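You operate a simulated robot arm through the tools that you are given. There is no shell and no other tool.

The job below is to be done with a simulated robot arm. You get a single attempt, and the scene is never put back.

TASK
Wipe the grease out of the cold fryer basket, then stand the steel fryer rack in it.
Fine: first move the leftover roll to the grey roll tray. Use the green scrub pad and put it back. Keep food and clean things off the floor. Pinch, break and dent nothing; leave nothing switched on. What is to be rubbed or washed off counts as gone when no trace of it is left.

It is judged by the outcome, as a careful person would: the job done as asked, and still so three seconds after it is handed in. It fails if anything else is knocked over, pushed out of place, dropped, spilled or broken.

THE ROBOT
A 7-joint arm with a two-finger parallel gripper, fixed in place. Base frame: the origin is at the foot of the arm, x ahead of it, y to its left, z up; the work surface is at about z = 0.9. Readings come in m, degrees, newtons and seconds.
Its first joint turns from -132.0 to 132.0 degrees. Payload 3.91 kg.
The TCP is the grasp point between the finger pads, 0.03 m short of the fingertips. In the tool frame z runs along the fingers and y along their closing line. Largest opening 0.11 m; finger width 0.02, thickness 0.01; the body of the gripper, 0.048 by 0.112 m, starts 0.055 m behind the TCP.
Orientation is that of the tool frame in the base frame, as a unit quaternion [x, y, z, w]. With the fingers straight down and closing along the base's y, the tool's x points along the base's -x, its y along +y and its z along -z.

THE INTERFACE
- The arm moves only by the tool nudge_tool. Its argument "commands" is a list of rows, each an object (a shift or turn left out is 0, a gripper value left out holds the last) with "linear": the shift along the tool's x, y, z in units of 200 mm (1.0 is 200 mm), a list of three; "rotation": the turn, a rotation vector about the tool's x, y, z in units of 120 degrees (1.0 is 120 degrees), a list of three; "grip": the opening, from 0 (shut) to 1 (fully open). In form: [{"linear": [x, y, z], "rotation": [wx, wy, wz], "grip": grip}, ...]. A call has 1 to 20 rows; each row is the pose to reach, as a shift and turn from the pose commanded when the call began, along the tool's axes at that moment. A call with a number of a shift or a turn outside -1 to 1 is refused whole. Each row takes 0.2 s and may step no farther than 0.05 m and 8.6 degrees from the row before; otherwise, or with a gripper value out of range, the whole call is refused. Where a pose cannot be reached the arm comes as near as it can. A force on the tool above 40 N (or 10 N above the force at the start of the call, whichever is more), or a blocked arm, ends the call early, and 0.2 s more pass. The fingers move at their own pace (about 0.108 m/s each) and stop on an object; they squeeze with about 39 N. The grip force told is the motor's: it shows also when the fingers shut on nothing. Time passes only in rows, and 0.2 s behind the last, so rows that repeat a pose let the fingers close. The reply holds the time, the measured pose of the TCP, the force on the tool along the base axes, the opening and the grip force, in the units named above and with some noise, with the torque about the TCP (base axes, N m) and any sound that the robot's microphone picked up, and new pictures: "views" is both (left out), scene, wrist or none.
- Cameras (640 x 400 px; columns grow to the right, rows downward): "scene" is fixed at [0.0488, 0.6497, 1.6816]; the picture's right is [-0.14, -0.99, 0.00], its down [-0.94, 0.14, -0.32] and it looks along [0.31, -0.05, -0.95] (base axes); focal length 235 px, centre (320, 200). "wrist" rides on the gripper at [0.072, 0.017, -0.103] in the tool frame; the picture's right is [-0.23, 0.97, 0.00], its down [-0.76, -0.18, -0.62] and it looks along [-0.61, -0.14, 0.78] (tool axes); focal length 222 px, centre (320, 200). There is no depth. A picture from a camera that has moved, and an enlarged one, comes with that camera's place and axes in the base frame and with its lens. The place of the scene camera against the robot may be out by one fixed shift of up to 0.018 m in any direction.
- zoom(camera, box): a new picture of the part [left, top, right, bottom] of that camera's present view, enlarged. It takes no simulated time.
- finish_job(): hands the job in; it is judged then, once.

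Nothing tells you positions but the pictures and the camera data. Unless the task says otherwise, let go and move clear before handing in.

The tools are called after "Emit:" by a JSON object that holds its "method" and its "body". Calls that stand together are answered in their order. nudge_tool: Moves the arm, as the interface text tells. Its arguments: {"type":"object","properties":{"commands":{"type":"array"},"views":{"type":"string","enum":["both","scene","wrist","none"]}},"required":["commands"]} The other tools are called the same way: zoom (camera, box) takes an enlarged picture of a part of a camera's view; finish_job () hands the job in.

At the start:

```text
t: 0.0
tcp_pos: [0.5215, 0.4889, 1.1784]
tool_rot: [0.0, 1.0, 0.0, 0.0]
force: [-0.3, -0.7, -0.7]
ft_torque: [-0.01, -0.02, 0.01]
grip_width: 0.1099
finger_force: 0.0
```

scene: 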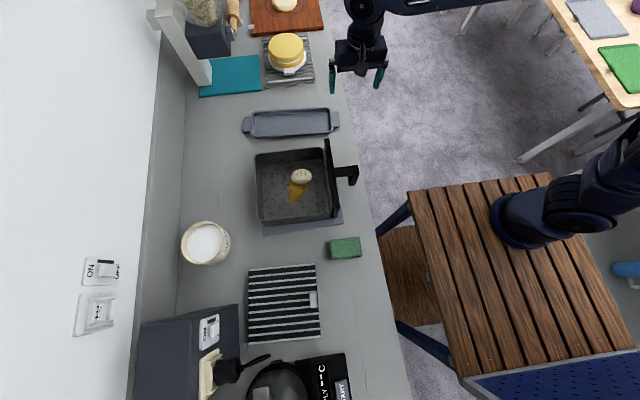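
wrist: 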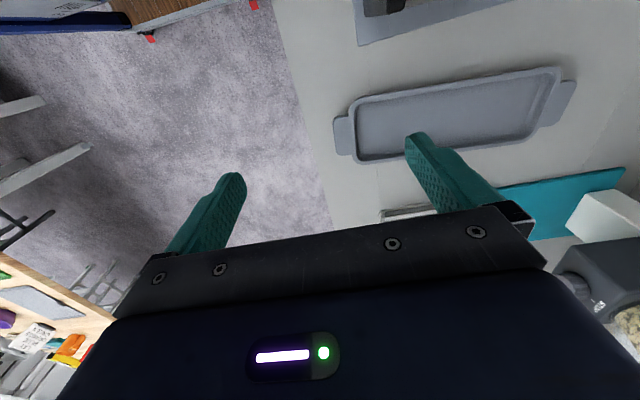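

The counter runs along the robot's left. The fryer basket, with a roll and a yellow grease patch in it, is near picture centre, with the green pad, a striped rack, a tray and several other items around it. I'll zoom in on each before moving anything.

Emit:
{"method": "zoom", "body": {"camera": "scene", "box": [230, 130, 370, 240]}}

Emit:
{"method": "zoom", "body": {"camera": "scene", "box": [220, 225, 380, 355]}}

Emit:
{"method": "zoom", "body": {"camera": "scene", "box": [150, 0, 350, 140]}}

Emit:
{"method": "zoom", "body": {"camera": "scene", "box": [60, 220, 360, 400]}}

Emit:
{"method": "zoom", "body": {"camera": "scene", "box": [500, 0, 640, 110]}}

```text
3.64 times, centred on (300, 185) of scene
camera zoom: at [0.0488, 0.6497, 1.6816], right [-0.14, -0.99, 0.0], down [-0.94, 0.14, -0.32], along [0.31, -0.05, -0.95], focal length 854 px, centre (393, 254)
```

zoom: 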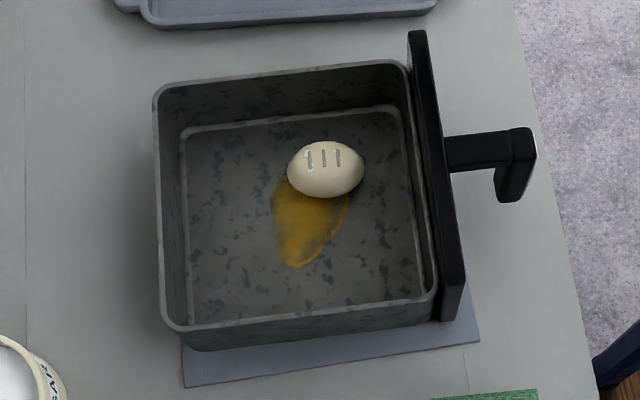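

```text
3.08 times, centred on (300, 290) of scene
camera zoom: at [0.0488, 0.6497, 1.6816], right [-0.14, -0.99, 0.0], down [-0.94, 0.14, -0.32], along [0.31, -0.05, -0.95], focal length 722 px, centre (382, -77)
```

zoom: 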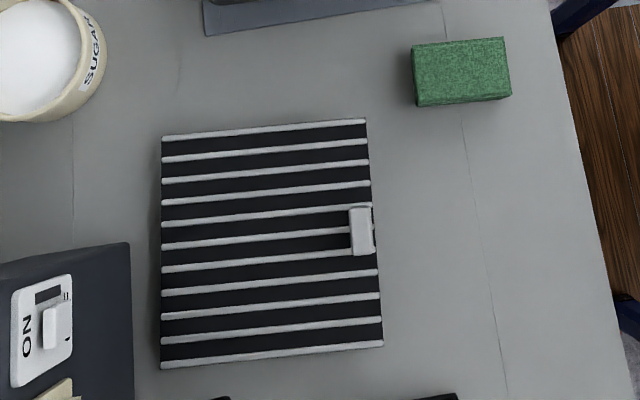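

```text
2.86 times, centred on (250, 70) of scene
camera zoom: at [0.0488, 0.6497, 1.6816], right [-0.14, -0.99, 0.0], down [-0.94, 0.14, -0.32], along [0.31, -0.05, -0.95], focal length 671 px, centre (520, 571)
```

zoom: 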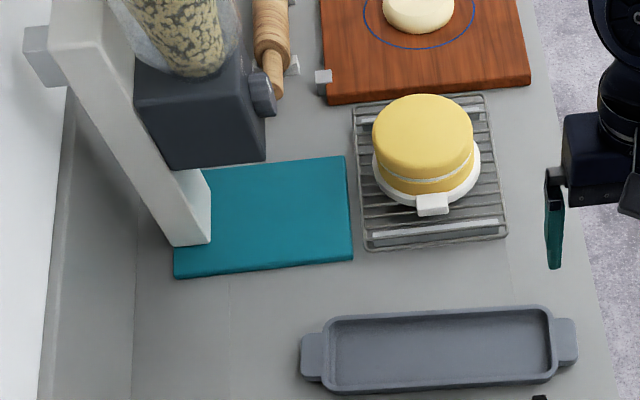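

```text
2.13 times, centred on (210, 310) of scene
camera zoom: at [0.0488, 0.6497, 1.6816], right [-0.14, -0.99, 0.0], down [-0.94, 0.14, -0.32], along [0.31, -0.05, -0.95], focal length 501 px, centre (555, -35)
```

zoom: 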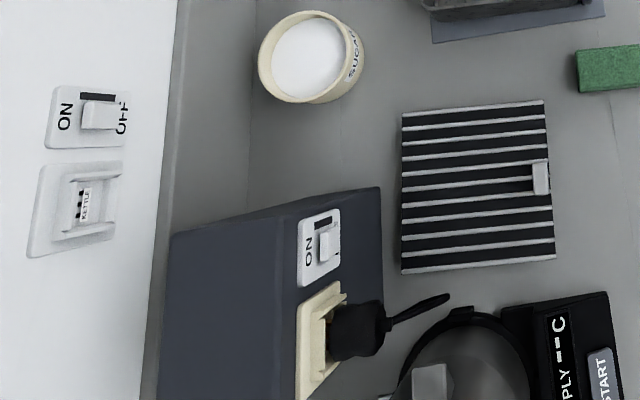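

```text
3.64 times, centred on (570, 55) of scene
camera zoom: at [0.0488, 0.6497, 1.6816], right [-0.14, -0.99, 0.0], down [-0.94, 0.14, -0.32], along [0.31, -0.05, -0.95], focal length 854 px, centre (-589, 727)
```

zoom: 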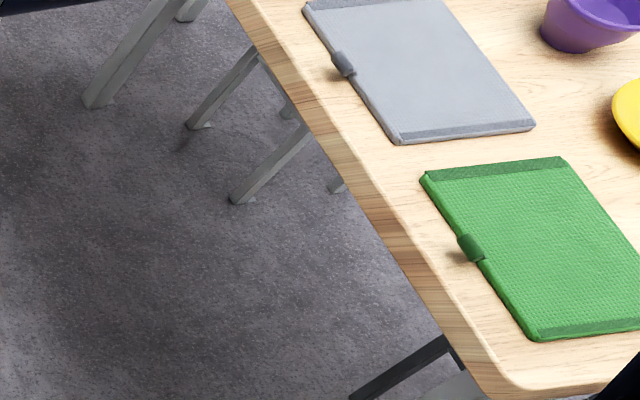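

The basket is around (0.37, 0.69), with the roll partly covering the grease. The rack is about 0.2 m square at (0.0, 0.76) and has a tab on its near side. The grey tray is ahead of the basket. I'll move the wrist camera over them for a better look.

Emit:
{"method": "nudge_tool", "body": {"commands": [{"linear": [0.167, 0.125, -0.03]}, {"linear": [0.333, 0.25, -0.06]}, {"linear": [0.5, 0.375, -0.09]}, {"linear": [0.667, 0.5, -0.12]}, {"linear": [0.833, 0.625, -0.14]}, {"linear": [1.0, 0.75, -0.15]}], "views": "wrist"}}

```text
t: 1.4
tcp_pos: [0.3218, 0.6362, 1.2061]
tool_rot: [0.0, 1.0, -0.001, 0.0]
force: [0.0, -1.8, -0.2]
ft_torque: [-0.01, 0.07, -0.01]
grip_width: 0.11
finger_force: 0.0
camera wrist: at [0.2495, 0.6537, 1.3092], right [0.23, 0.97, 0.0], down [0.76, -0.18, 0.62], along [0.61, -0.14, -0.78], focal length 222 px, centre (320, 200)
```

wrist: 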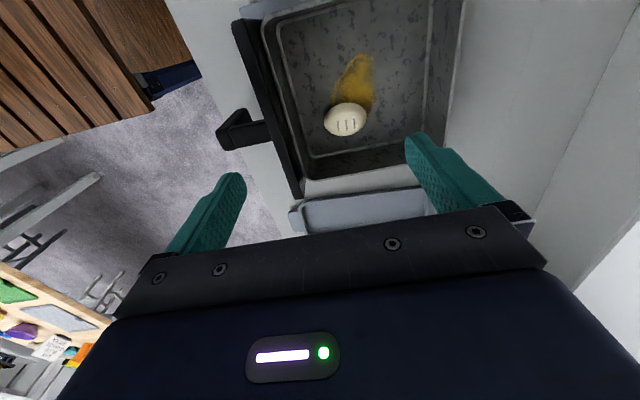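

The wrist view is rolled over, so its bottom points to +x. I'll move back in x to see the whole basket, the pad and the rack.

Emit:
{"method": "nudge_tool", "body": {"commands": [{"linear": [0.2, 0.05, 0]}, {"linear": [0.4, 0.1, 0]}, {"linear": [0.6, 0.15, 0]}, {"linear": [0.8, 0.2, 0]}, {"linear": [1.0, 0.25, 0]}], "views": "both"}}

```text
t: 2.6
tcp_pos: [0.1238, 0.6869, 1.2066]
tool_rot: [0.001, 1.0, -0.001, 0.0]
force: [0.6, -0.2, 0.2]
ft_torque: [0.0, 0.03, 0.0]
grip_width: 0.1099
finger_force: 0.0
camera wrist: at [0.0522, 0.706, 1.3098], right [0.23, 0.97, 0.0], down [0.76, -0.18, 0.62], along [0.61, -0.14, -0.78], focal length 222 px, centre (320, 200)
```

scene: 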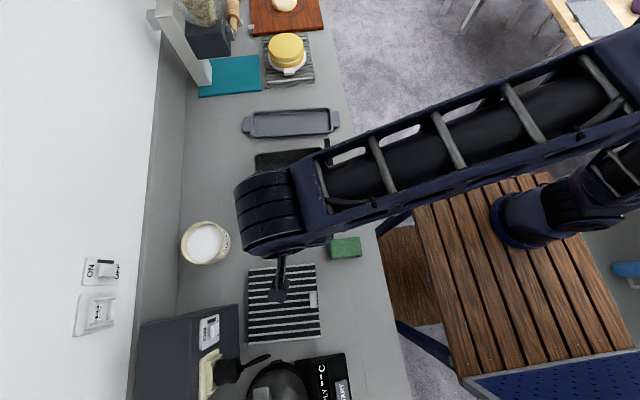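
wrist: 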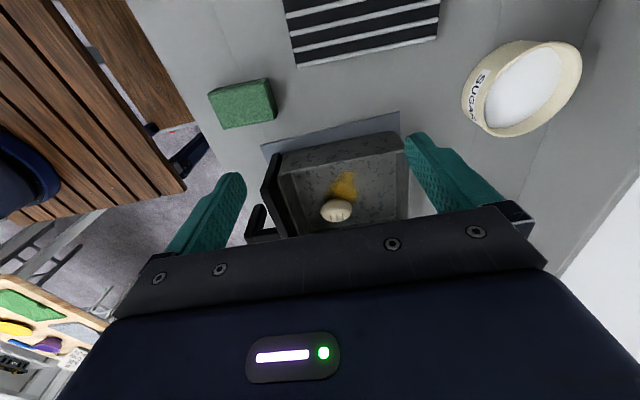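

I can see the pad, the rack edge and the basket from the side. I'll zoom in here to measure heights.

Emit:
{"method": "zoom", "body": {"camera": "wrist", "box": [190, 0, 450, 240]}}

Emit:
{"method": "zoom", "body": {"camera": "wrist", "box": [240, 100, 420, 240]}}

Emit:
{"method": "zoom", "body": {"camera": "scene", "box": [120, 280, 380, 400]}}

```text
1.67 times, centred on (320, 120) of wrist
camera zoom: at [0.0522, 0.706, 1.3098], right [0.23, 0.97, 0.0], down [0.76, -0.18, 0.62], along [0.61, -0.14, -0.78], focal length 370 px, centre (320, 333)
```

zoom: 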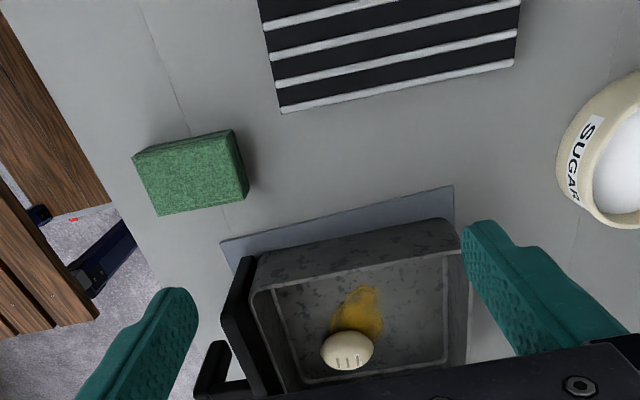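

```text
2.86 times, centred on (330, 170) of wrist
camera zoom: at [0.0522, 0.706, 1.3098], right [0.23, 0.97, 0.0], down [0.76, -0.18, 0.62], along [0.61, -0.14, -0.78], focal length 635 px, centre (291, 286)
```

zoom: 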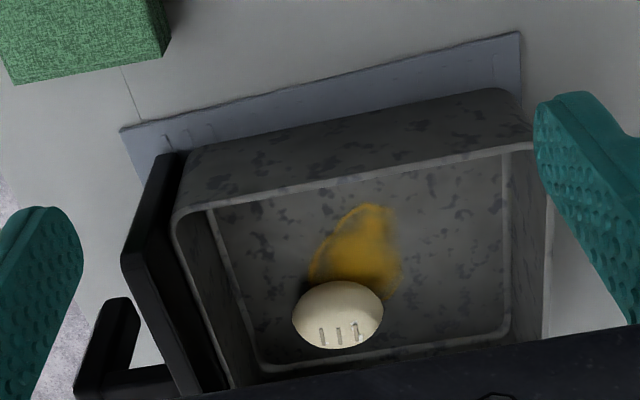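

```text
2.46 times, centred on (250, 340) of scene
camera zoom: at [0.0488, 0.6497, 1.6816], right [-0.14, -0.99, 0.0], down [-0.94, 0.14, -0.32], along [0.31, -0.05, -0.95], focal length 578 px, centre (492, -145)
```

zoom: 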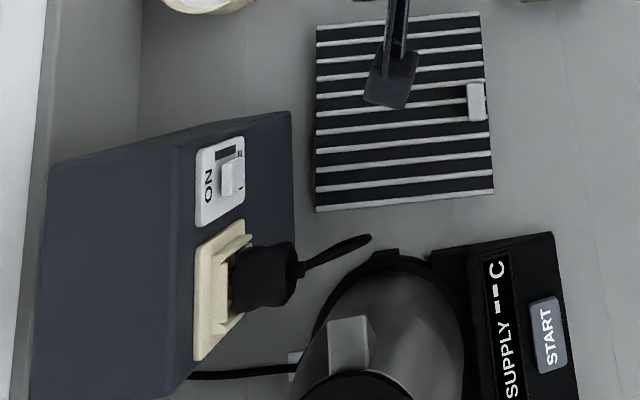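

From the two views, the basket rim is about 0.23 m square, at x 0.238–0.465, y 0.577–0.806 and z about 0.98. Next I'll look at the rack and its tab from closer.

Emit:
{"method": "nudge_tool", "body": {"commands": [{"linear": [0.2, 0.03, 0]}, {"linear": [0.4, 0.06, 0]}, {"linear": [0.6, 0.09, 0]}, {"linear": [0.8, 0.12, 0]}, {"linear": [1.0, 0.15, 0]}], "views": "both"}}

Emit:
{"method": "zoom", "body": {"camera": "wrist", "box": [190, 0, 450, 240]}}

```text
t: 3.8
tcp_pos: [-0.0789, 0.7195, 1.2094]
tool_rot: [-0.001, 1.0, 0.001, -0.001]
force: [0.1, 0.9, 0.2]
ft_torque: [-0.01, 0.04, -0.03]
grip_width: 0.1102
finger_force: 0.1
camera wrist: at [-0.1506, 0.7362, 1.3125], right [0.23, 0.97, 0.0], down [0.76, -0.18, 0.62], along [0.61, -0.14, -0.78], focal length 222 px, centre (320, 200)
```

scene: 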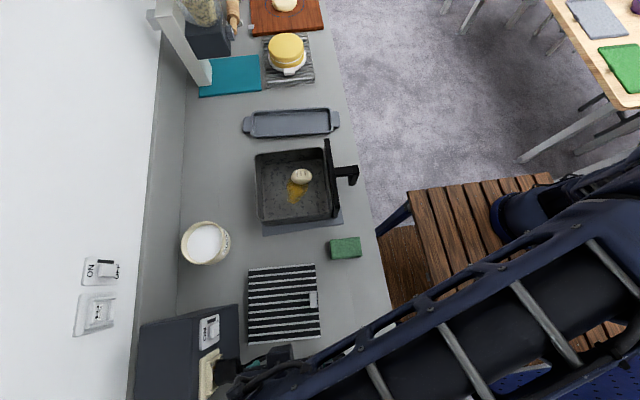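
wrist: 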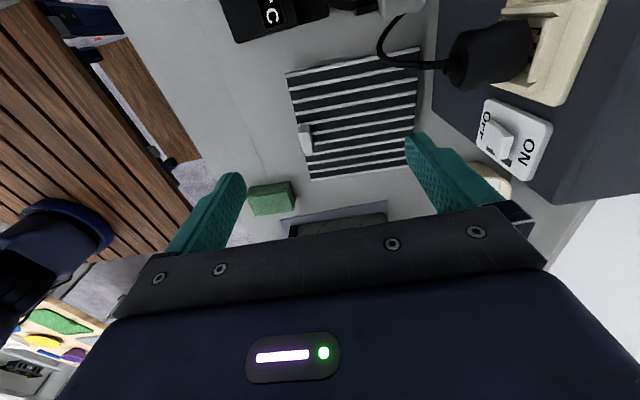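

```text
1.67 times, centred on (320, 120) of wrist
camera zoom: at [-0.1506, 0.7362, 1.3125], right [0.23, 0.97, 0.0], down [0.76, -0.18, 0.62], along [0.61, -0.14, -0.78], focal length 370 px, centre (320, 333)
```

zoom: 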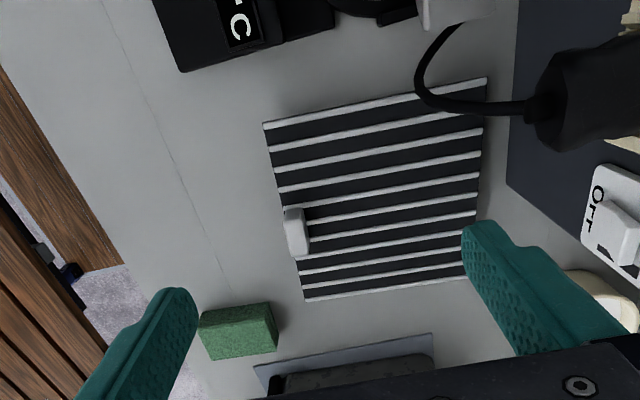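

The rack is a flat 0.2 m square, about 2 cm high and turned about -3.5°, with an upright grip tab on its near edge. I'll zoom in on the tab, and check the switches too.

Emit:
{"method": "zoom", "body": {"camera": "wrist", "box": [270, 90, 370, 190]}}

Emit:
{"method": "zoom", "body": {"camera": "wrist", "box": [380, 0, 640, 200]}}

Emit:
{"method": "zoom", "body": {"camera": "wrist", "box": [200, 0, 460, 120]}}

Emit:
{"method": "zoom", "body": {"camera": "scene", "box": [285, 275, 335, 325]}}

```text
4.00 times, centred on (320, 140) of wrist
camera zoom: at [-0.1506, 0.7362, 1.3125], right [0.23, 0.97, 0.0], down [0.76, -0.18, 0.62], along [0.61, -0.14, -0.78], focal length 888 px, centre (320, 440)
```

zoom: 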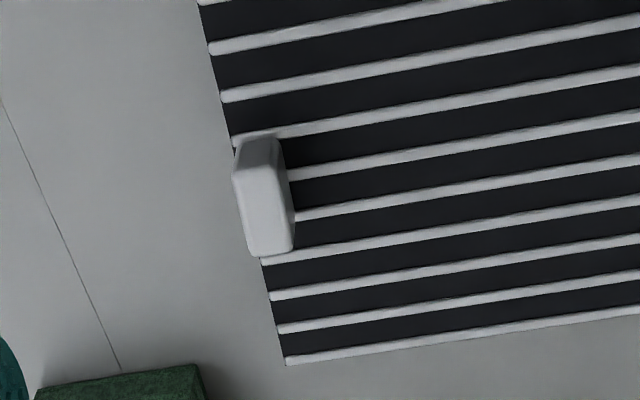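

```text
2.00 times, centred on (510, 100) of wrist
camera zoom: at [-0.1506, 0.7362, 1.3125], right [0.23, 0.97, 0.0], down [0.76, -0.18, 0.62], along [0.61, -0.14, -0.78], focal length 444 px, centre (-60, 400)
```

zoom: 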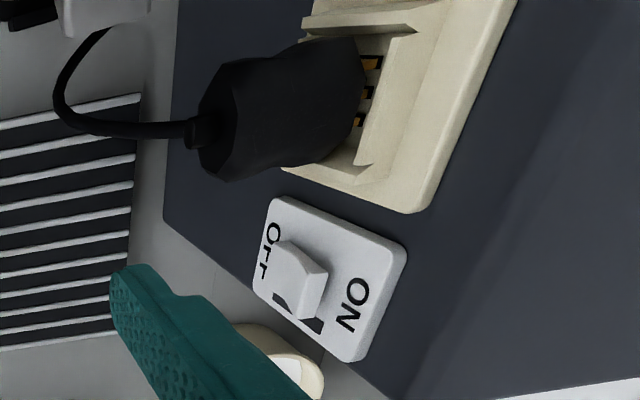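

```text
2.46 times, centred on (330, 60) of wrist
camera zoom: at [-0.1506, 0.7362, 1.3125], right [0.23, 0.97, 0.0], down [0.76, -0.18, 0.62], along [0.61, -0.14, -0.78], focal length 547 px, centre (295, 545)
```

zoom: 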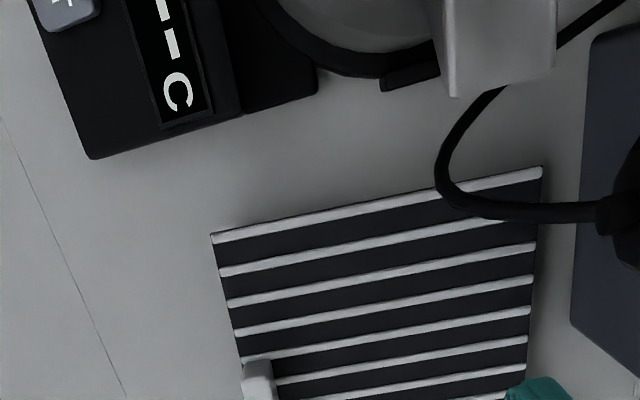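

```text
8.00 times, centred on (310, 300) of scene
camera zoom: at [0.0488, 0.6497, 1.6816], right [-0.14, -0.99, 0.0], down [-0.94, 0.14, -0.32], along [0.31, -0.05, -0.95], focal length 1878 px, centre (400, -600)
```

zoom: 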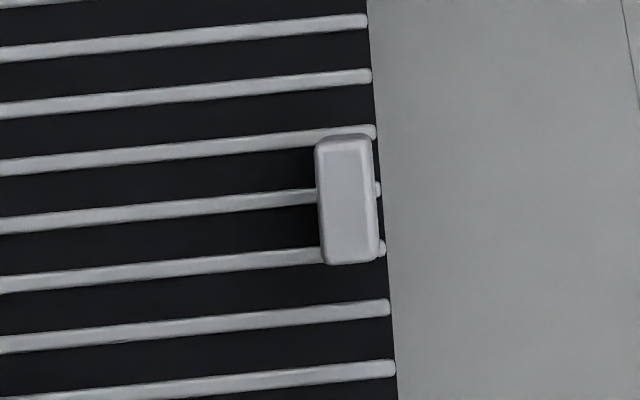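

All the switches read OFF and the kettle cord stays clear of the rack edge. I'll turn the tool 90° so the fingers close along base x and the camera looks towards +y, while moving back to the basket.

Emit:
{"method": "nudge_tool", "body": {"commands": [{"linear": [-0.09, -0.02, 0], "rotation": [0, 0, -0.068]}, {"linear": [-0.18, -0.04, 0], "rotation": [0, 0, -0.136]}, {"linear": [-0.27, -0.06, 0], "rotation": [0, 0, -0.204]}, {"linear": [-0.36, -0.08, 0], "rotation": [0, 0, -0.272]}, {"linear": [-0.45, -0.1, 0], "rotation": [0, 0, -0.34]}, {"linear": [-0.54, -0.12, 0], "rotation": [0, 0, -0.408]}, {"linear": [-0.63, -0.14, 0], "rotation": [0, 0, -0.476]}, {"linear": [-0.72, -0.16, 0], "rotation": [0, 0, -0.544]}, {"linear": [-0.81, -0.18, 0], "rotation": [0, 0, -0.612]}, {"linear": [-0.9, -0.2, 0], "rotation": [0, 0, -0.68]}, {"linear": [-1.0, -0.2, 0], "rotation": [0, 0, -0.75]}], "views": "wrist"}}

```text
t: 6.2
tcp_pos: [0.1219, 0.6789, 1.2087]
tool_rot: [0.708, -0.706, 0.0, 0.0]
force: [-0.8, -0.7, -0.3]
ft_torque: [-0.01, -0.04, 0.0]
grip_width: 0.1102
finger_force: 0.0
camera wrist: at [0.1058, 0.6067, 1.3105], right [-0.97, 0.22, 0.0], down [0.18, 0.76, 0.62], along [0.14, 0.61, -0.78], focal length 222 px, centre (320, 200)
```

wrist: 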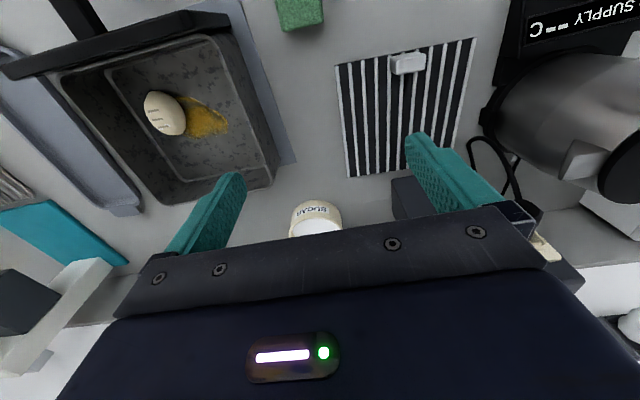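

The rotation worked, and the basket, pad and rack are all in view. I'll now move over the basket for a close look down.

Emit:
{"method": "nudge_tool", "body": {"commands": [{"linear": [0.05, -0.2, 0.02]}, {"linear": [0.1, -0.4, 0.04]}, {"linear": [0.15, -0.6, 0.06]}, {"linear": [0.2, -0.8, 0.08]}, {"linear": [0.25, -1.0, 0.1]}], "views": "none"}}

Emit:
{"method": "nudge_tool", "body": {"commands": [{"linear": [0.1, -0.15, 0.05]}, {"linear": [0.25, -0.25, 0.1]}], "views": "both"}}

Emit:
{"method": "zoom", "body": {"camera": "wrist", "box": [170, 0, 470, 200]}}

```text
t: 7.4
tcp_pos: [0.3201, 0.6295, 1.19]
tool_rot: [0.708, -0.707, 0.0, 0.0]
force: [-0.2, -0.6, 0.0]
ft_torque: [0.02, -0.05, -0.02]
grip_width: 0.11
finger_force: 0.1
```

```text
t: 8.0
tcp_pos: [0.3684, 0.5781, 1.169]
tool_rot: [0.708, -0.707, 0.0, 0.001]
force: [0.1, 0.2, 0.0]
ft_torque: [0.01, -0.05, 0.0]
grip_width: 0.1099
finger_force: 0.1
camera wrist: at [0.3534, 0.5071, 1.2723], right [-0.97, 0.23, 0.0], down [0.18, 0.76, 0.62], along [0.14, 0.61, -0.78], focal length 222 px, centre (320, 200)
```

scene: 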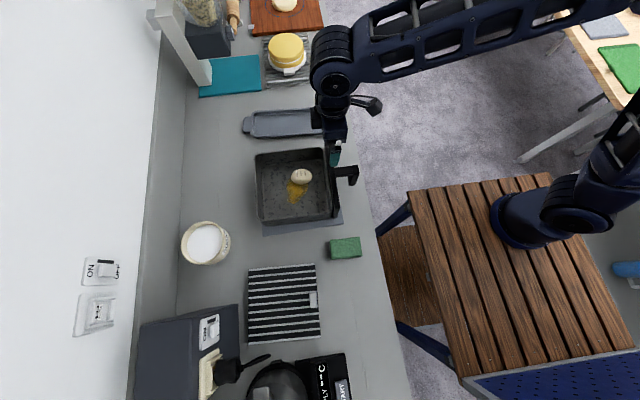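
wrist: 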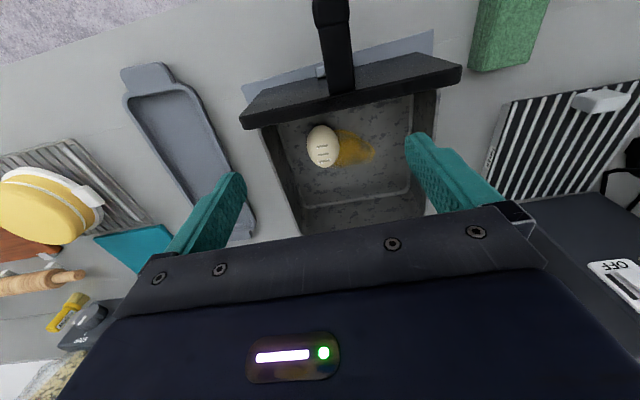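

```text
2.00 times, centred on (320, 100) of wrist
camera zoom: at [0.3534, 0.5071, 1.2723], right [-0.97, 0.23, 0.0], down [0.18, 0.76, 0.62], along [0.14, 0.61, -0.78], focal length 444 px, centre (320, 400)
```

zoom: 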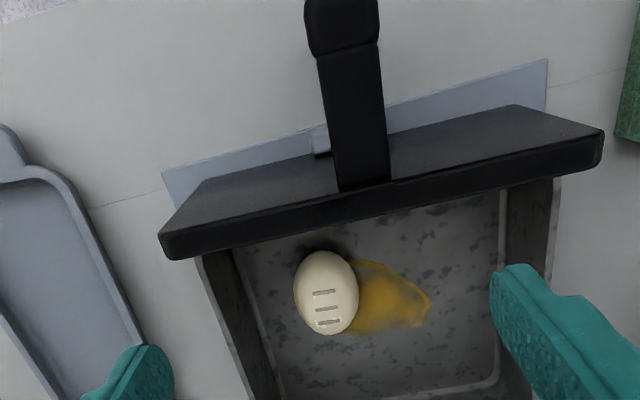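

The roll is about 0.054 × 0.075 m at (0.383, 0.664). The handle plate beside it rises to about z 1.03, so I'll check how far the gripper's camera sticks out.

Emit:
{"method": "zoom", "body": {"camera": "scene", "box": [290, 30, 410, 180]}}

Emit:
{"method": "zoom", "body": {"camera": "wrist", "box": [230, 0, 470, 130]}}

```text
2.67 times, centred on (350, 105) of scene
camera zoom: at [0.0488, 0.6497, 1.6816], right [-0.14, -0.99, 0.0], down [-0.94, 0.14, -0.32], along [0.31, -0.05, -0.95], focal length 626 px, centre (240, 453)
```

zoom: 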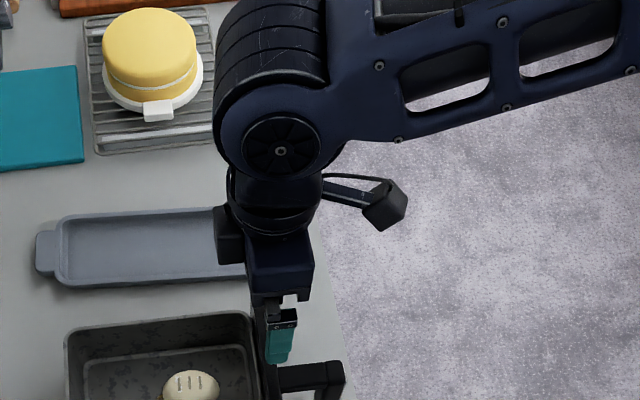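

```text
2.67 times, centred on (350, 65) of wrist
camera zoom: at [0.3534, 0.5071, 1.2723], right [-0.97, 0.23, 0.0], down [0.18, 0.76, 0.62], along [0.14, 0.61, -0.78], focal length 592 px, centre (240, 560)
```

zoom: 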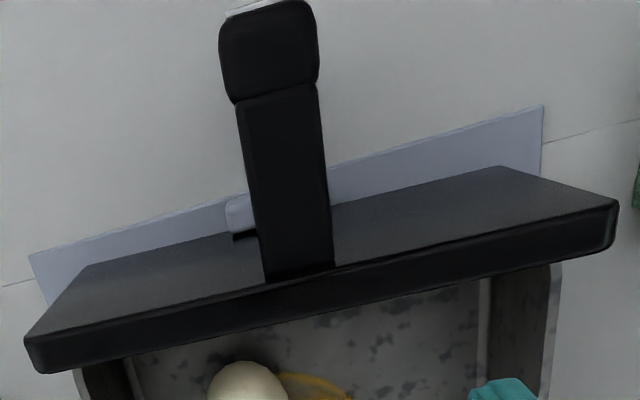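

The camera sits on a stalk at the tool's +x side and would come too close to the handle plate here. I'll turn back so it's on the −x side with the fingers closing along y, and hover above the roll.

Emit:
{"method": "nudge_tool", "body": {"commands": [{"linear": [-0.04, -0.007, 0.01], "rotation": [0, 0, 0.068]}, {"linear": [-0.08, -0.014, 0.03], "rotation": [0, 0, 0.136]}, {"linear": [-0.12, -0.02, 0.04], "rotation": [0, 0, 0.204]}, {"linear": [-0.16, -0.027, 0.05], "rotation": [0, 0, 0.272]}, {"linear": [-0.2, -0.034, 0.07], "rotation": [0, 0, 0.34]}, {"linear": [-0.24, -0.04, 0.08], "rotation": [0, 0, 0.408]}, {"linear": [-0.28, -0.047, 0.1], "rotation": [0, 0, 0.476]}, {"linear": [-0.32, -0.054, 0.11], "rotation": [0, 0, 0.544]}, {"linear": [-0.36, -0.06, 0.12], "rotation": [0, 0, 0.612]}, {"linear": [-0.4, -0.067, 0.14], "rotation": [0, 0, 0.68]}, {"linear": [-0.435, -0.073, 0.15], "rotation": [0, 0, 0.75]}], "views": "both"}}

Emit:
{"method": "zoom", "body": {"camera": "wrist", "box": [200, 0, 440, 200]}}

```text
t: 10.4
tcp_pos: [0.3867, 0.6659, 1.1363]
tool_rot: [0.002, 1.0, -0.001, 0.0]
force: [0.3, -0.2, -1.0]
ft_torque: [0.0, -0.01, -0.02]
grip_width: 0.1101
finger_force: 0.0
camera wrist: at [0.315, 0.6835, 1.2401], right [0.23, 0.97, 0.0], down [0.76, -0.18, 0.62], along [0.61, -0.14, -0.78], focal length 222 px, centre (320, 200)
```

scene: 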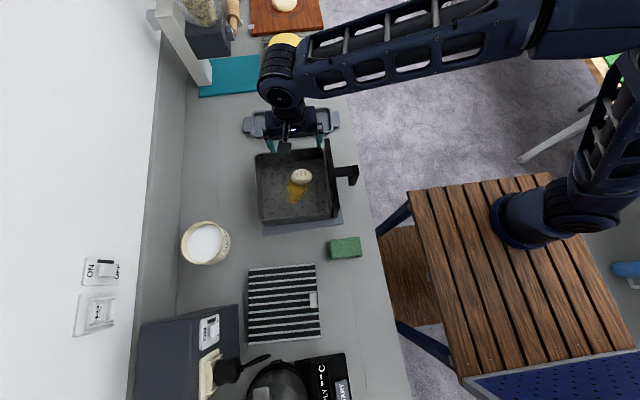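
wrist: 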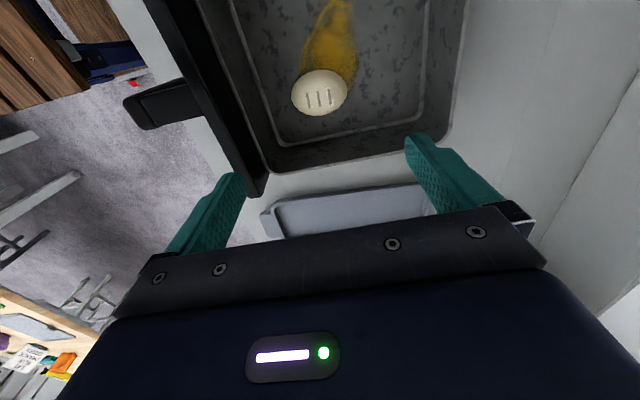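

```text
2.00 times, centred on (320, 100) of wrist
camera zoom: at [0.315, 0.6835, 1.2401], right [0.23, 0.97, 0.0], down [0.76, -0.18, 0.62], along [0.61, -0.14, -0.78], focal length 444 px, centre (320, 400)
```

zoom: 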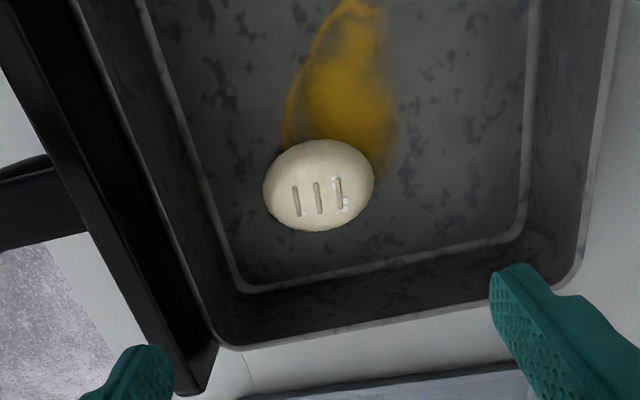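

I'm above the roll, which is centred at about (0.385, 0.667) with its long axis about 8.5° off y. I'll align to it and descend partway with the opening slightly reduced.

Emit:
{"method": "nudge_tool", "body": {"commands": [{"linear": [0.01, 0.005, 0.0], "rotation": [0, 0, 0.07], "grip": 0.93}, {"linear": [0.01, 0.005, 0.2], "rotation": [0, 0, 0.07], "grip": 0.93}, {"linear": [0.01, 0.005, 0.4], "rotation": [0, 0, 0.07], "grip": 0.93}, {"linear": [0.01, 0.005, 0.58], "rotation": [0, 0, 0.07], "grip": 0.93}, {"linear": [0.01, 0.005, 0.68], "rotation": [0, 0, 0.07], "grip": 0.93}], "views": "both"}}

Emit:
{"method": "zoom", "body": {"camera": "wrist", "box": [160, 0, 480, 220]}}

```text
t: 11.6
tcp_pos: [0.3828, 0.6646, 1.0004]
tool_rot: [0.073, 0.997, 0.0, 0.0]
force: [-1.2, -0.7, 0.3]
ft_torque: [0.01, 0.01, 0.01]
grip_width: 0.1026
finger_force: 0.0
camera wrist: at [0.3137, 0.6934, 1.1034], right [0.37, 0.93, 0.0], down [0.73, -0.29, 0.62], along [0.58, -0.23, -0.78], focal length 222 px, centre (320, 200)
```

scene: 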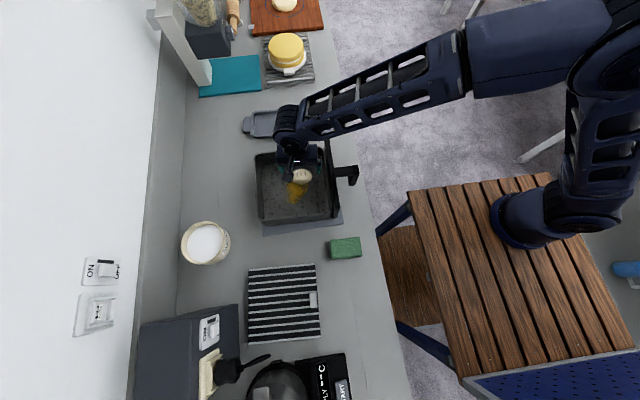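
wrist: 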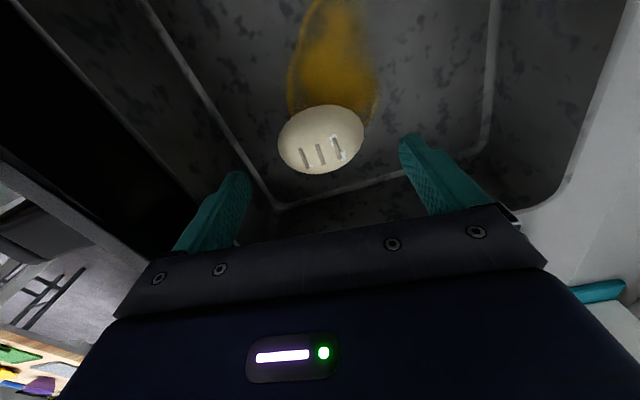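

```text
1.82 times, centred on (320, 110) of wrist
camera zoom: at [0.3137, 0.6934, 1.1034], right [0.37, 0.93, 0.0], down [0.73, -0.29, 0.62], along [0.58, -0.23, -0.78], focal length 404 px, centre (320, 364)
```

zoom: 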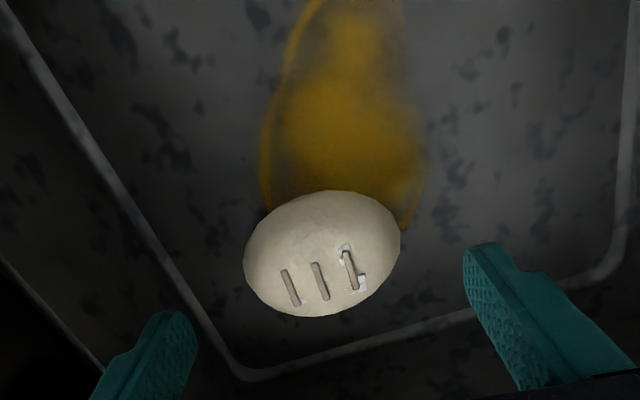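

The roll is centred between the fingers. I'll lower to TCP z of about 0.95, which puts the tips just above the basket floor.

Emit:
{"method": "nudge_tool", "body": {"commands": [{"linear": [0, 0.01, 0.15], "grip": 0.93}, {"linear": [0, 0.01, 0.25], "grip": 0.93}], "views": "both"}}

Emit:
{"method": "zoom", "body": {"camera": "wrist", "box": [160, 50, 480, 250]}}

```text
t: 12.2
tcp_pos: [0.3815, 0.6682, 0.9508]
tool_rot: [0.074, 0.997, -0.001, 0.0]
force: [0.3, -0.1, 1.2]
ft_torque: [0.0, 0.03, -0.02]
grip_width: 0.1025
finger_force: 0.0
camera wrist: at [0.3135, 0.6961, 1.0526], right [0.37, 0.93, 0.0], down [0.73, -0.29, 0.62], along [0.58, -0.23, -0.78], focal length 222 px, centre (320, 200)
```

scene: 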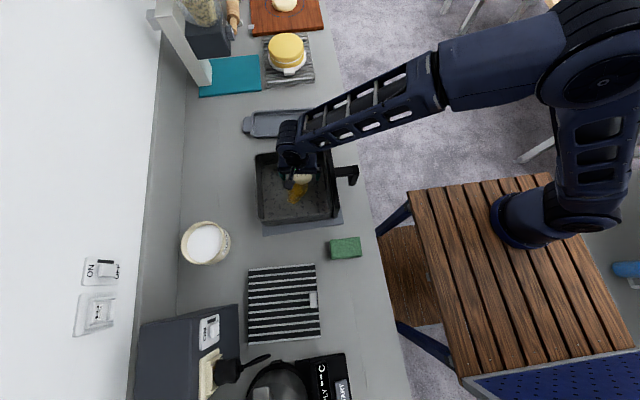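
wrist: 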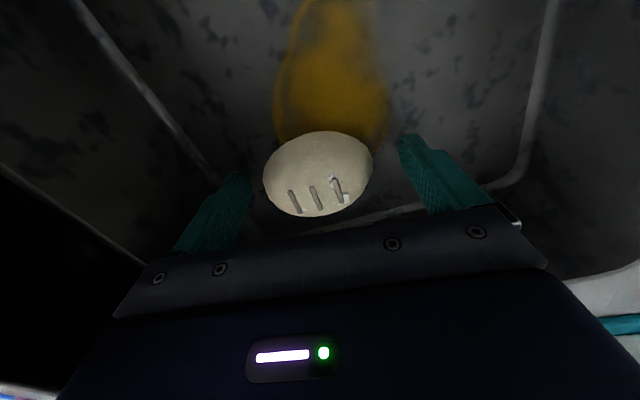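

```text
2.00 times, centred on (320, 150) of wrist
camera zoom: at [0.3135, 0.6961, 1.0526], right [0.37, 0.93, 0.0], down [0.73, -0.29, 0.62], along [0.58, -0.23, -0.78], focal length 444 px, centre (320, 300)
```

zoom: 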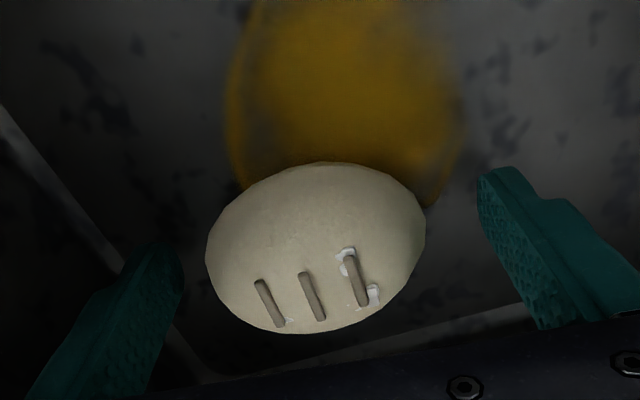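

The roll is centred at the TCP. I'll close gently in small steps and watch the grip force so I don't squeeze it hard.

Emit:
{"method": "nudge_tool", "body": {"commands": [{"linear": [0, 0, 0], "grip": 0.85}, {"linear": [0, 0, 0], "grip": 0.78}, {"linear": [0, 0, 0], "grip": 0.72}, {"linear": [0, 0, 0], "grip": 0.7}], "views": "wrist"}}

```text
t: 13.2
tcp_pos: [0.382, 0.6694, 0.9502]
tool_rot: [0.073, 0.997, 0.0, 0.0]
force: [-0.9, -0.3, -0.3]
ft_torque: [0.0, 0.02, 0.01]
grip_width: 0.0772
finger_force: 0.0
camera wrist: at [0.3135, 0.6963, 1.0528], right [0.37, 0.93, 0.0], down [0.73, -0.29, 0.62], along [0.58, -0.23, -0.78], focal length 222 px, centre (320, 200)
```

wrist: 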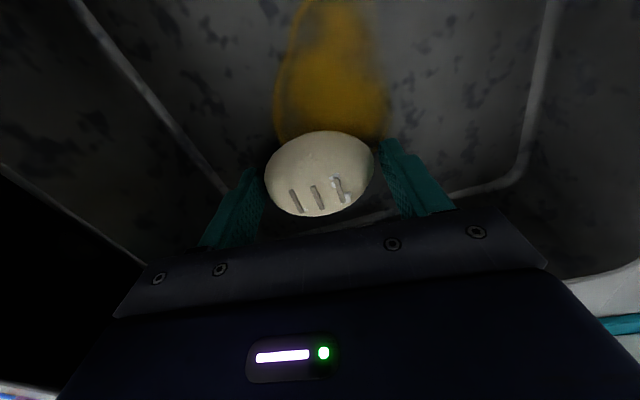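

Emit:
{"method": "nudge_tool", "body": {"commands": [{"linear": [0, 0, 0], "grip": 0.68}, {"linear": [0, 0, 0], "grip": 0.67}], "views": "none"}}

Emit:
{"method": "nudge_tool", "body": {"commands": [{"linear": [0, 0, 0], "grip": 0.655}, {"linear": [0, 0, 0], "grip": 0.65}], "views": "none"}}

Emit:
{"method": "nudge_tool", "body": {"commands": [{"linear": [0, 0, 0], "grip": 0.64}, {"linear": [0, 0, 0], "grip": 0.635}], "views": "wrist"}}

```text
t: 13.8
tcp_pos: [0.3812, 0.669, 0.9496]
tool_rot: [0.074, 0.997, 0.001, -0.001]
force: [0.8, 0.5, -0.2]
ft_torque: [-0.02, -0.03, -0.01]
grip_width: 0.0738
finger_force: 0.3
```

```text
t: 14.4
tcp_pos: [0.3817, 0.6672, 0.9511]
tool_rot: [0.073, 0.997, 0.001, 0.001]
force: [-0.7, -1.1, 0.7]
ft_torque: [0.0, 0.03, -0.01]
grip_width: 0.0724
finger_force: 0.8
```

```text
t: 15.0
tcp_pos: [0.3825, 0.6678, 0.9497]
tool_rot: [0.073, 0.997, 0.0, 0.0]
force: [-0.6, -0.1, 0.5]
ft_torque: [0.02, 0.0, 0.03]
grip_width: 0.071
finger_force: 39.0
camera wrist: at [0.3135, 0.6963, 1.0528], right [0.37, 0.93, 0.0], down [0.73, -0.29, 0.62], along [0.58, -0.23, -0.78], focal length 222 px, centre (320, 200)
```

wrist: 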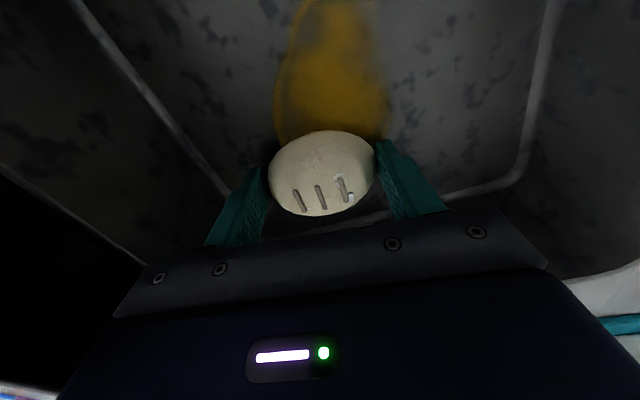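

The fingers stopped on the roll at 0.071 m. I'll lift it straight up and check that it's held.

Emit:
{"method": "nudge_tool", "body": {"commands": [{"linear": [0, 0, -0.05], "grip": 0.63}, {"linear": [0, 0, -0.15], "grip": 0.63}, {"linear": [0, 0, -0.3], "grip": 0.63}, {"linear": [0, 0, -0.45], "grip": 0.63}, {"linear": [0, 0, -0.6], "grip": 0.63}], "views": "both"}}

```text
t: 16.2
tcp_pos: [0.3833, 0.6686, 1.0743]
tool_rot: [0.073, 0.997, 0.0, 0.0]
force: [-0.7, -0.7, 0.0]
ft_torque: [0.0, 0.06, -0.02]
grip_width: 0.0692
finger_force: 0.1
camera wrist: at [0.3145, 0.6968, 1.1758], right [0.37, 0.93, 0.0], down [0.73, -0.29, 0.62], along [0.58, -0.23, -0.78], focal length 222 px, centre (320, 200)
```

scene: 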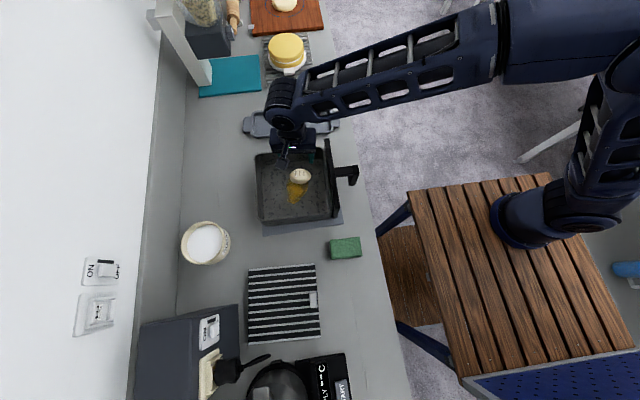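
wrist: 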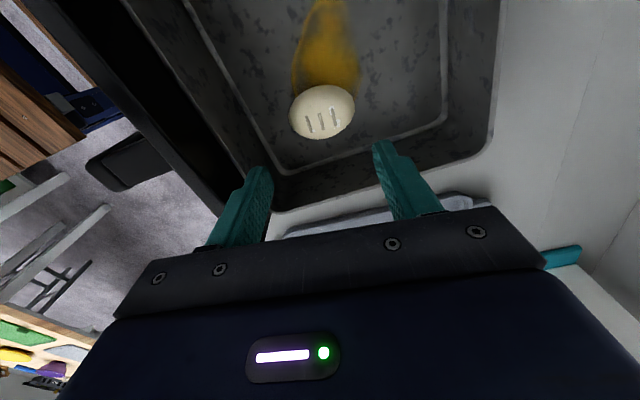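

The roll slipped out because I had commanded the fingers to stop about where they first touched. It's still resting in the same place, so I'll zoom in to re-measure and grip lower with a full close.

Emit:
{"method": "zoom", "body": {"camera": "wrist", "box": [220, 0, 460, 180]}}

Emit:
{"method": "zoom", "body": {"camera": "scene", "box": [240, 140, 350, 230]}}

```text
2.22 times, centred on (340, 90) of wrist
camera zoom: at [0.3145, 0.6968, 1.1758], right [0.37, 0.93, 0.0], down [0.73, -0.29, 0.62], along [0.58, -0.23, -0.78], focal length 494 px, centre (276, 444)
```

zoom: 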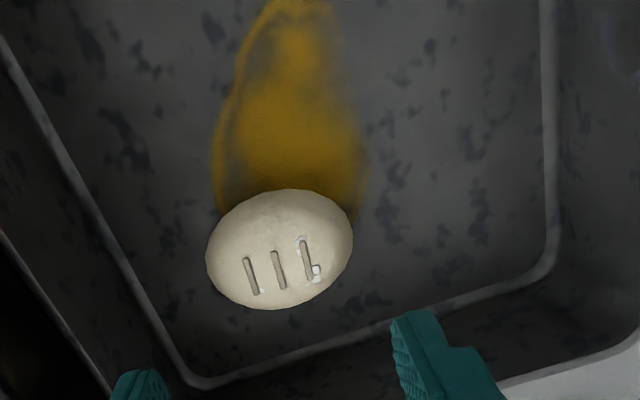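

```text
4.44 times, centred on (295, 185) of scene
camera zoom: at [0.0488, 0.6497, 1.6816], right [-0.14, -0.99, 0.0], down [-0.94, 0.14, -0.32], along [0.31, -0.05, -0.95], focal length 1043 px, centre (431, 267)
```

zoom: 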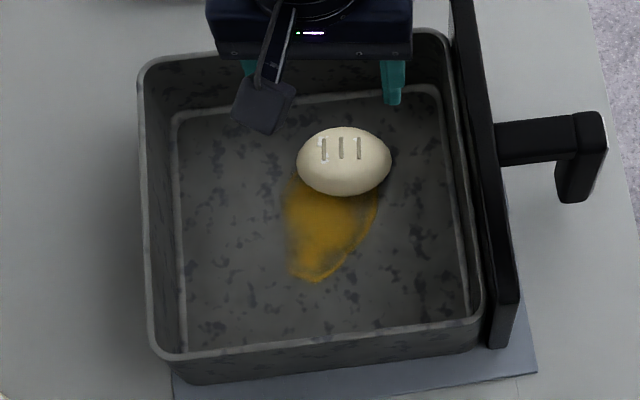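

The basket floor is at about z 0.908, so there's room to go 6 mm lower. I'll reopen, descend to TCP z of about 0.944, and then close fully onto the roll.

Emit:
{"method": "nudge_tool", "body": {"commands": [{"linear": [0, 0, 0], "rotation": [0, 0, -0.025], "grip": 0.9}, {"linear": [0, 0, 0.0], "rotation": [0, 0, -0.025], "grip": 0.9}, {"linear": [0, 0, 0.2], "rotation": [0, 0, -0.025], "grip": 0.9}, {"linear": [0, 0, 0.4], "rotation": [0, 0, -0.025], "grip": 0.9}, {"linear": [0, 0, 0.55], "rotation": [0, 0, -0.025], "grip": 0.9}, {"linear": [0, 0, 0.65], "rotation": [0, 0, -0.025], "grip": 0.9}], "views": "wrist"}}

Emit:
{"method": "zoom", "body": {"camera": "wrist", "box": [160, 50, 480, 250]}}

```text
t: 17.6
tcp_pos: [0.3845, 0.6666, 0.9445]
tool_rot: [0.047, 0.999, 0.0, 0.0]
force: [0.3, 0.6, 0.1]
ft_torque: [0.03, -0.01, 0.02]
grip_width: 0.0988
finger_force: 0.1
camera wrist: at [0.3144, 0.6896, 1.046], right [0.32, 0.95, 0.0], down [0.74, -0.25, 0.62], along [0.59, -0.2, -0.78], focal length 222 px, centre (320, 200)
```

wrist: 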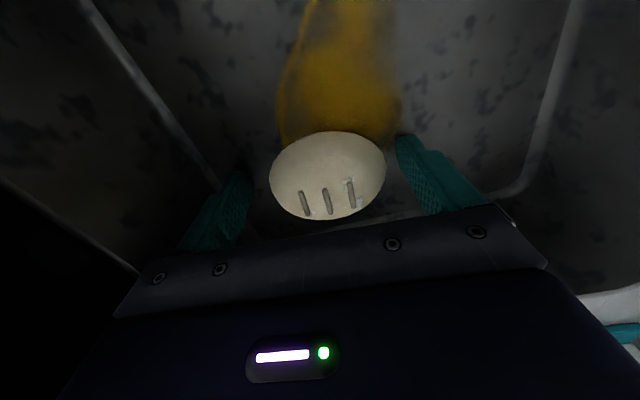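

```text
2.00 times, centred on (320, 150) of wrist
camera zoom: at [0.3144, 0.6896, 1.046], right [0.32, 0.95, 0.0], down [0.74, -0.25, 0.62], along [0.59, -0.2, -0.78], focal length 444 px, centre (320, 300)
```

zoom: 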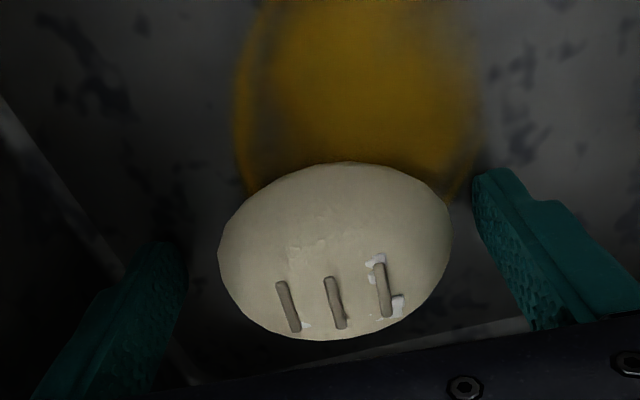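

The roll sits a few millimetres towards +y, so I'll shift and then close firmly.

Emit:
{"method": "nudge_tool", "body": {"commands": [{"linear": [0, 0.015, 0], "grip": 0.9}, {"linear": [0, 0.015, 0], "grip": 0.78}, {"linear": [0, 0.015, 0], "grip": 0.68}, {"linear": [0, 0.015, 0], "grip": 0.6}, {"linear": [0, 0.015, 0], "grip": 0.5}, {"linear": [0, 0.015, 0], "grip": 0.5}], "views": "wrist"}}

```text
t: 19.0
tcp_pos: [0.3856, 0.6696, 0.9424]
tool_rot: [0.047, 0.999, 0.0, 0.0]
force: [0.0, 0.3, -0.1]
ft_torque: [0.02, -0.01, 0.0]
grip_width: 0.0704
finger_force: 39.4
camera wrist: at [0.3146, 0.694, 1.0456], right [0.32, 0.95, 0.0], down [0.74, -0.25, 0.62], along [0.59, -0.2, -0.78], focal length 222 px, centre (320, 200)
```

wrist: 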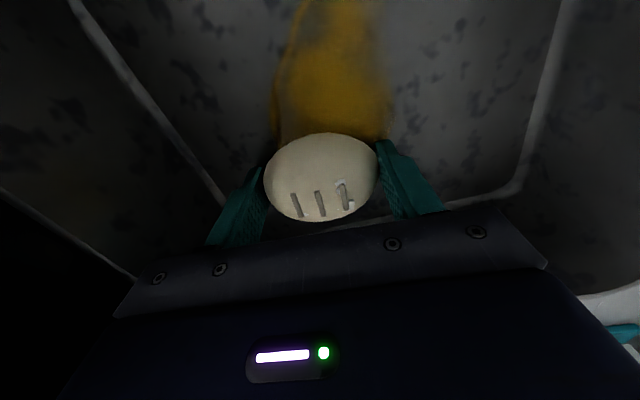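

The roll is now held at 0.070 m with steady force. I'll lift slowly and check it early.

Emit:
{"method": "nudge_tool", "body": {"commands": [{"linear": [0, 0, -0.03], "grip": 0.5}, {"linear": [0, 0, -0.08], "grip": 0.5}, {"linear": [0, 0, -0.15], "grip": 0.5}], "views": "wrist"}}

```text
t: 19.8
tcp_pos: [0.3845, 0.6724, 0.9728]
tool_rot: [0.047, 0.999, -0.001, 0.001]
force: [-0.7, -0.4, -1.1]
ft_torque: [0.0, 0.01, -0.01]
grip_width: 0.0705
finger_force: 39.1
camera wrist: at [0.3158, 0.6954, 1.0754], right [0.32, 0.95, 0.0], down [0.74, -0.25, 0.62], along [0.59, -0.2, -0.78], focal length 222 px, centre (320, 200)
```

wrist: 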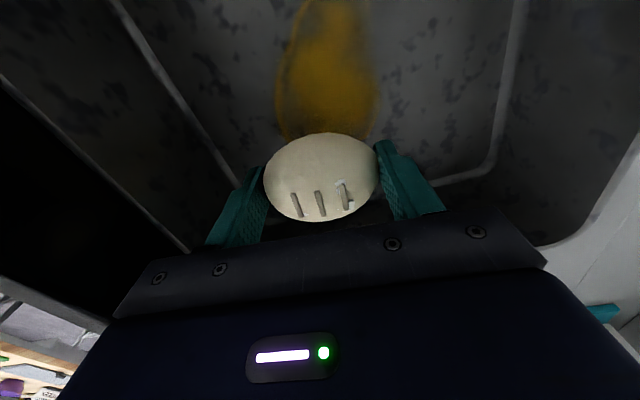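

The roll came up with the gripper. I'll raise it well clear of the rim and then carry it forward to the tray.

Emit:
{"method": "nudge_tool", "body": {"commands": [{"linear": [0, 0, -0.2]}, {"linear": [0, 0, -0.4]}, {"linear": [0, 0, -0.6]}, {"linear": [-0.15, 0.0, -0.65]}, {"linear": [-0.35, 0.0, -0.65]}, {"linear": [-0.55, 0.0, -0.65]}, {"linear": [-0.75, 0.0, -0.65]}], "views": "both"}}

Emit:
{"method": "zoom", "body": {"camera": "wrist", "box": [160, 0, 480, 240]}}

```text
t: 21.4
tcp_pos: [0.5324, 0.6597, 1.1034]
tool_rot: [0.047, 0.999, 0.0, 0.0]
force: [-0.6, -1.1, -0.1]
ft_torque: [-0.05, -0.05, 0.0]
grip_width: 0.0707
finger_force: 39.2
camera wrist: at [0.4631, 0.6831, 1.2059], right [0.32, 0.95, 0.0], down [0.74, -0.25, 0.62], along [0.59, -0.2, -0.78], focal length 222 px, centre (320, 200)
```

scene: 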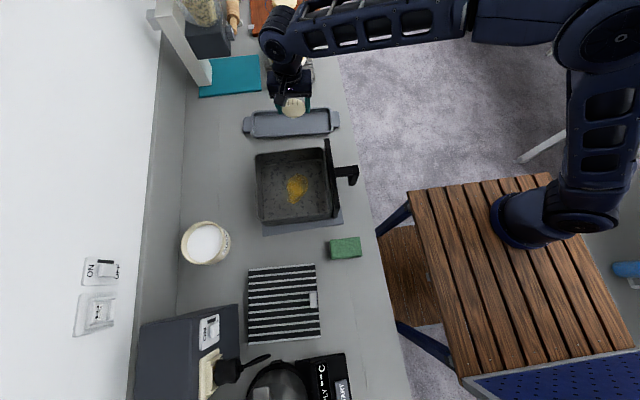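
wrist: 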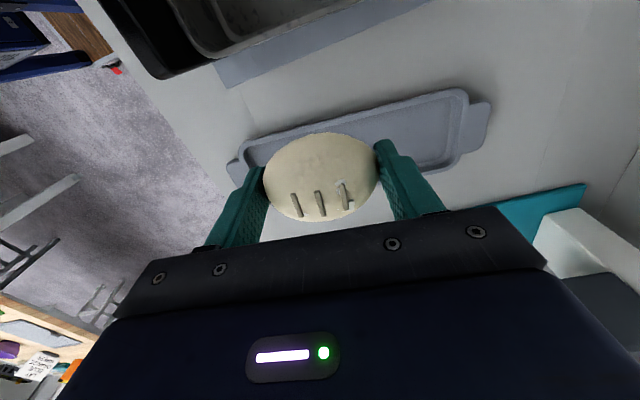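

```text
1.67 times, centred on (320, 120) of wrist
camera zoom: at [0.4631, 0.6831, 1.2059], right [0.32, 0.95, 0.0], down [0.74, -0.25, 0.62], along [0.59, -0.2, -0.78], focal length 370 px, centre (320, 333)
```

zoom: 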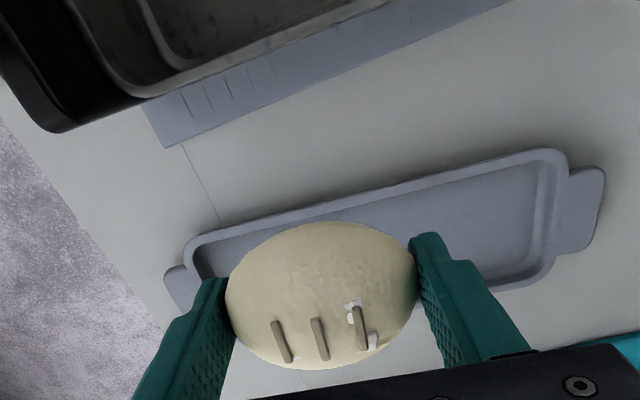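

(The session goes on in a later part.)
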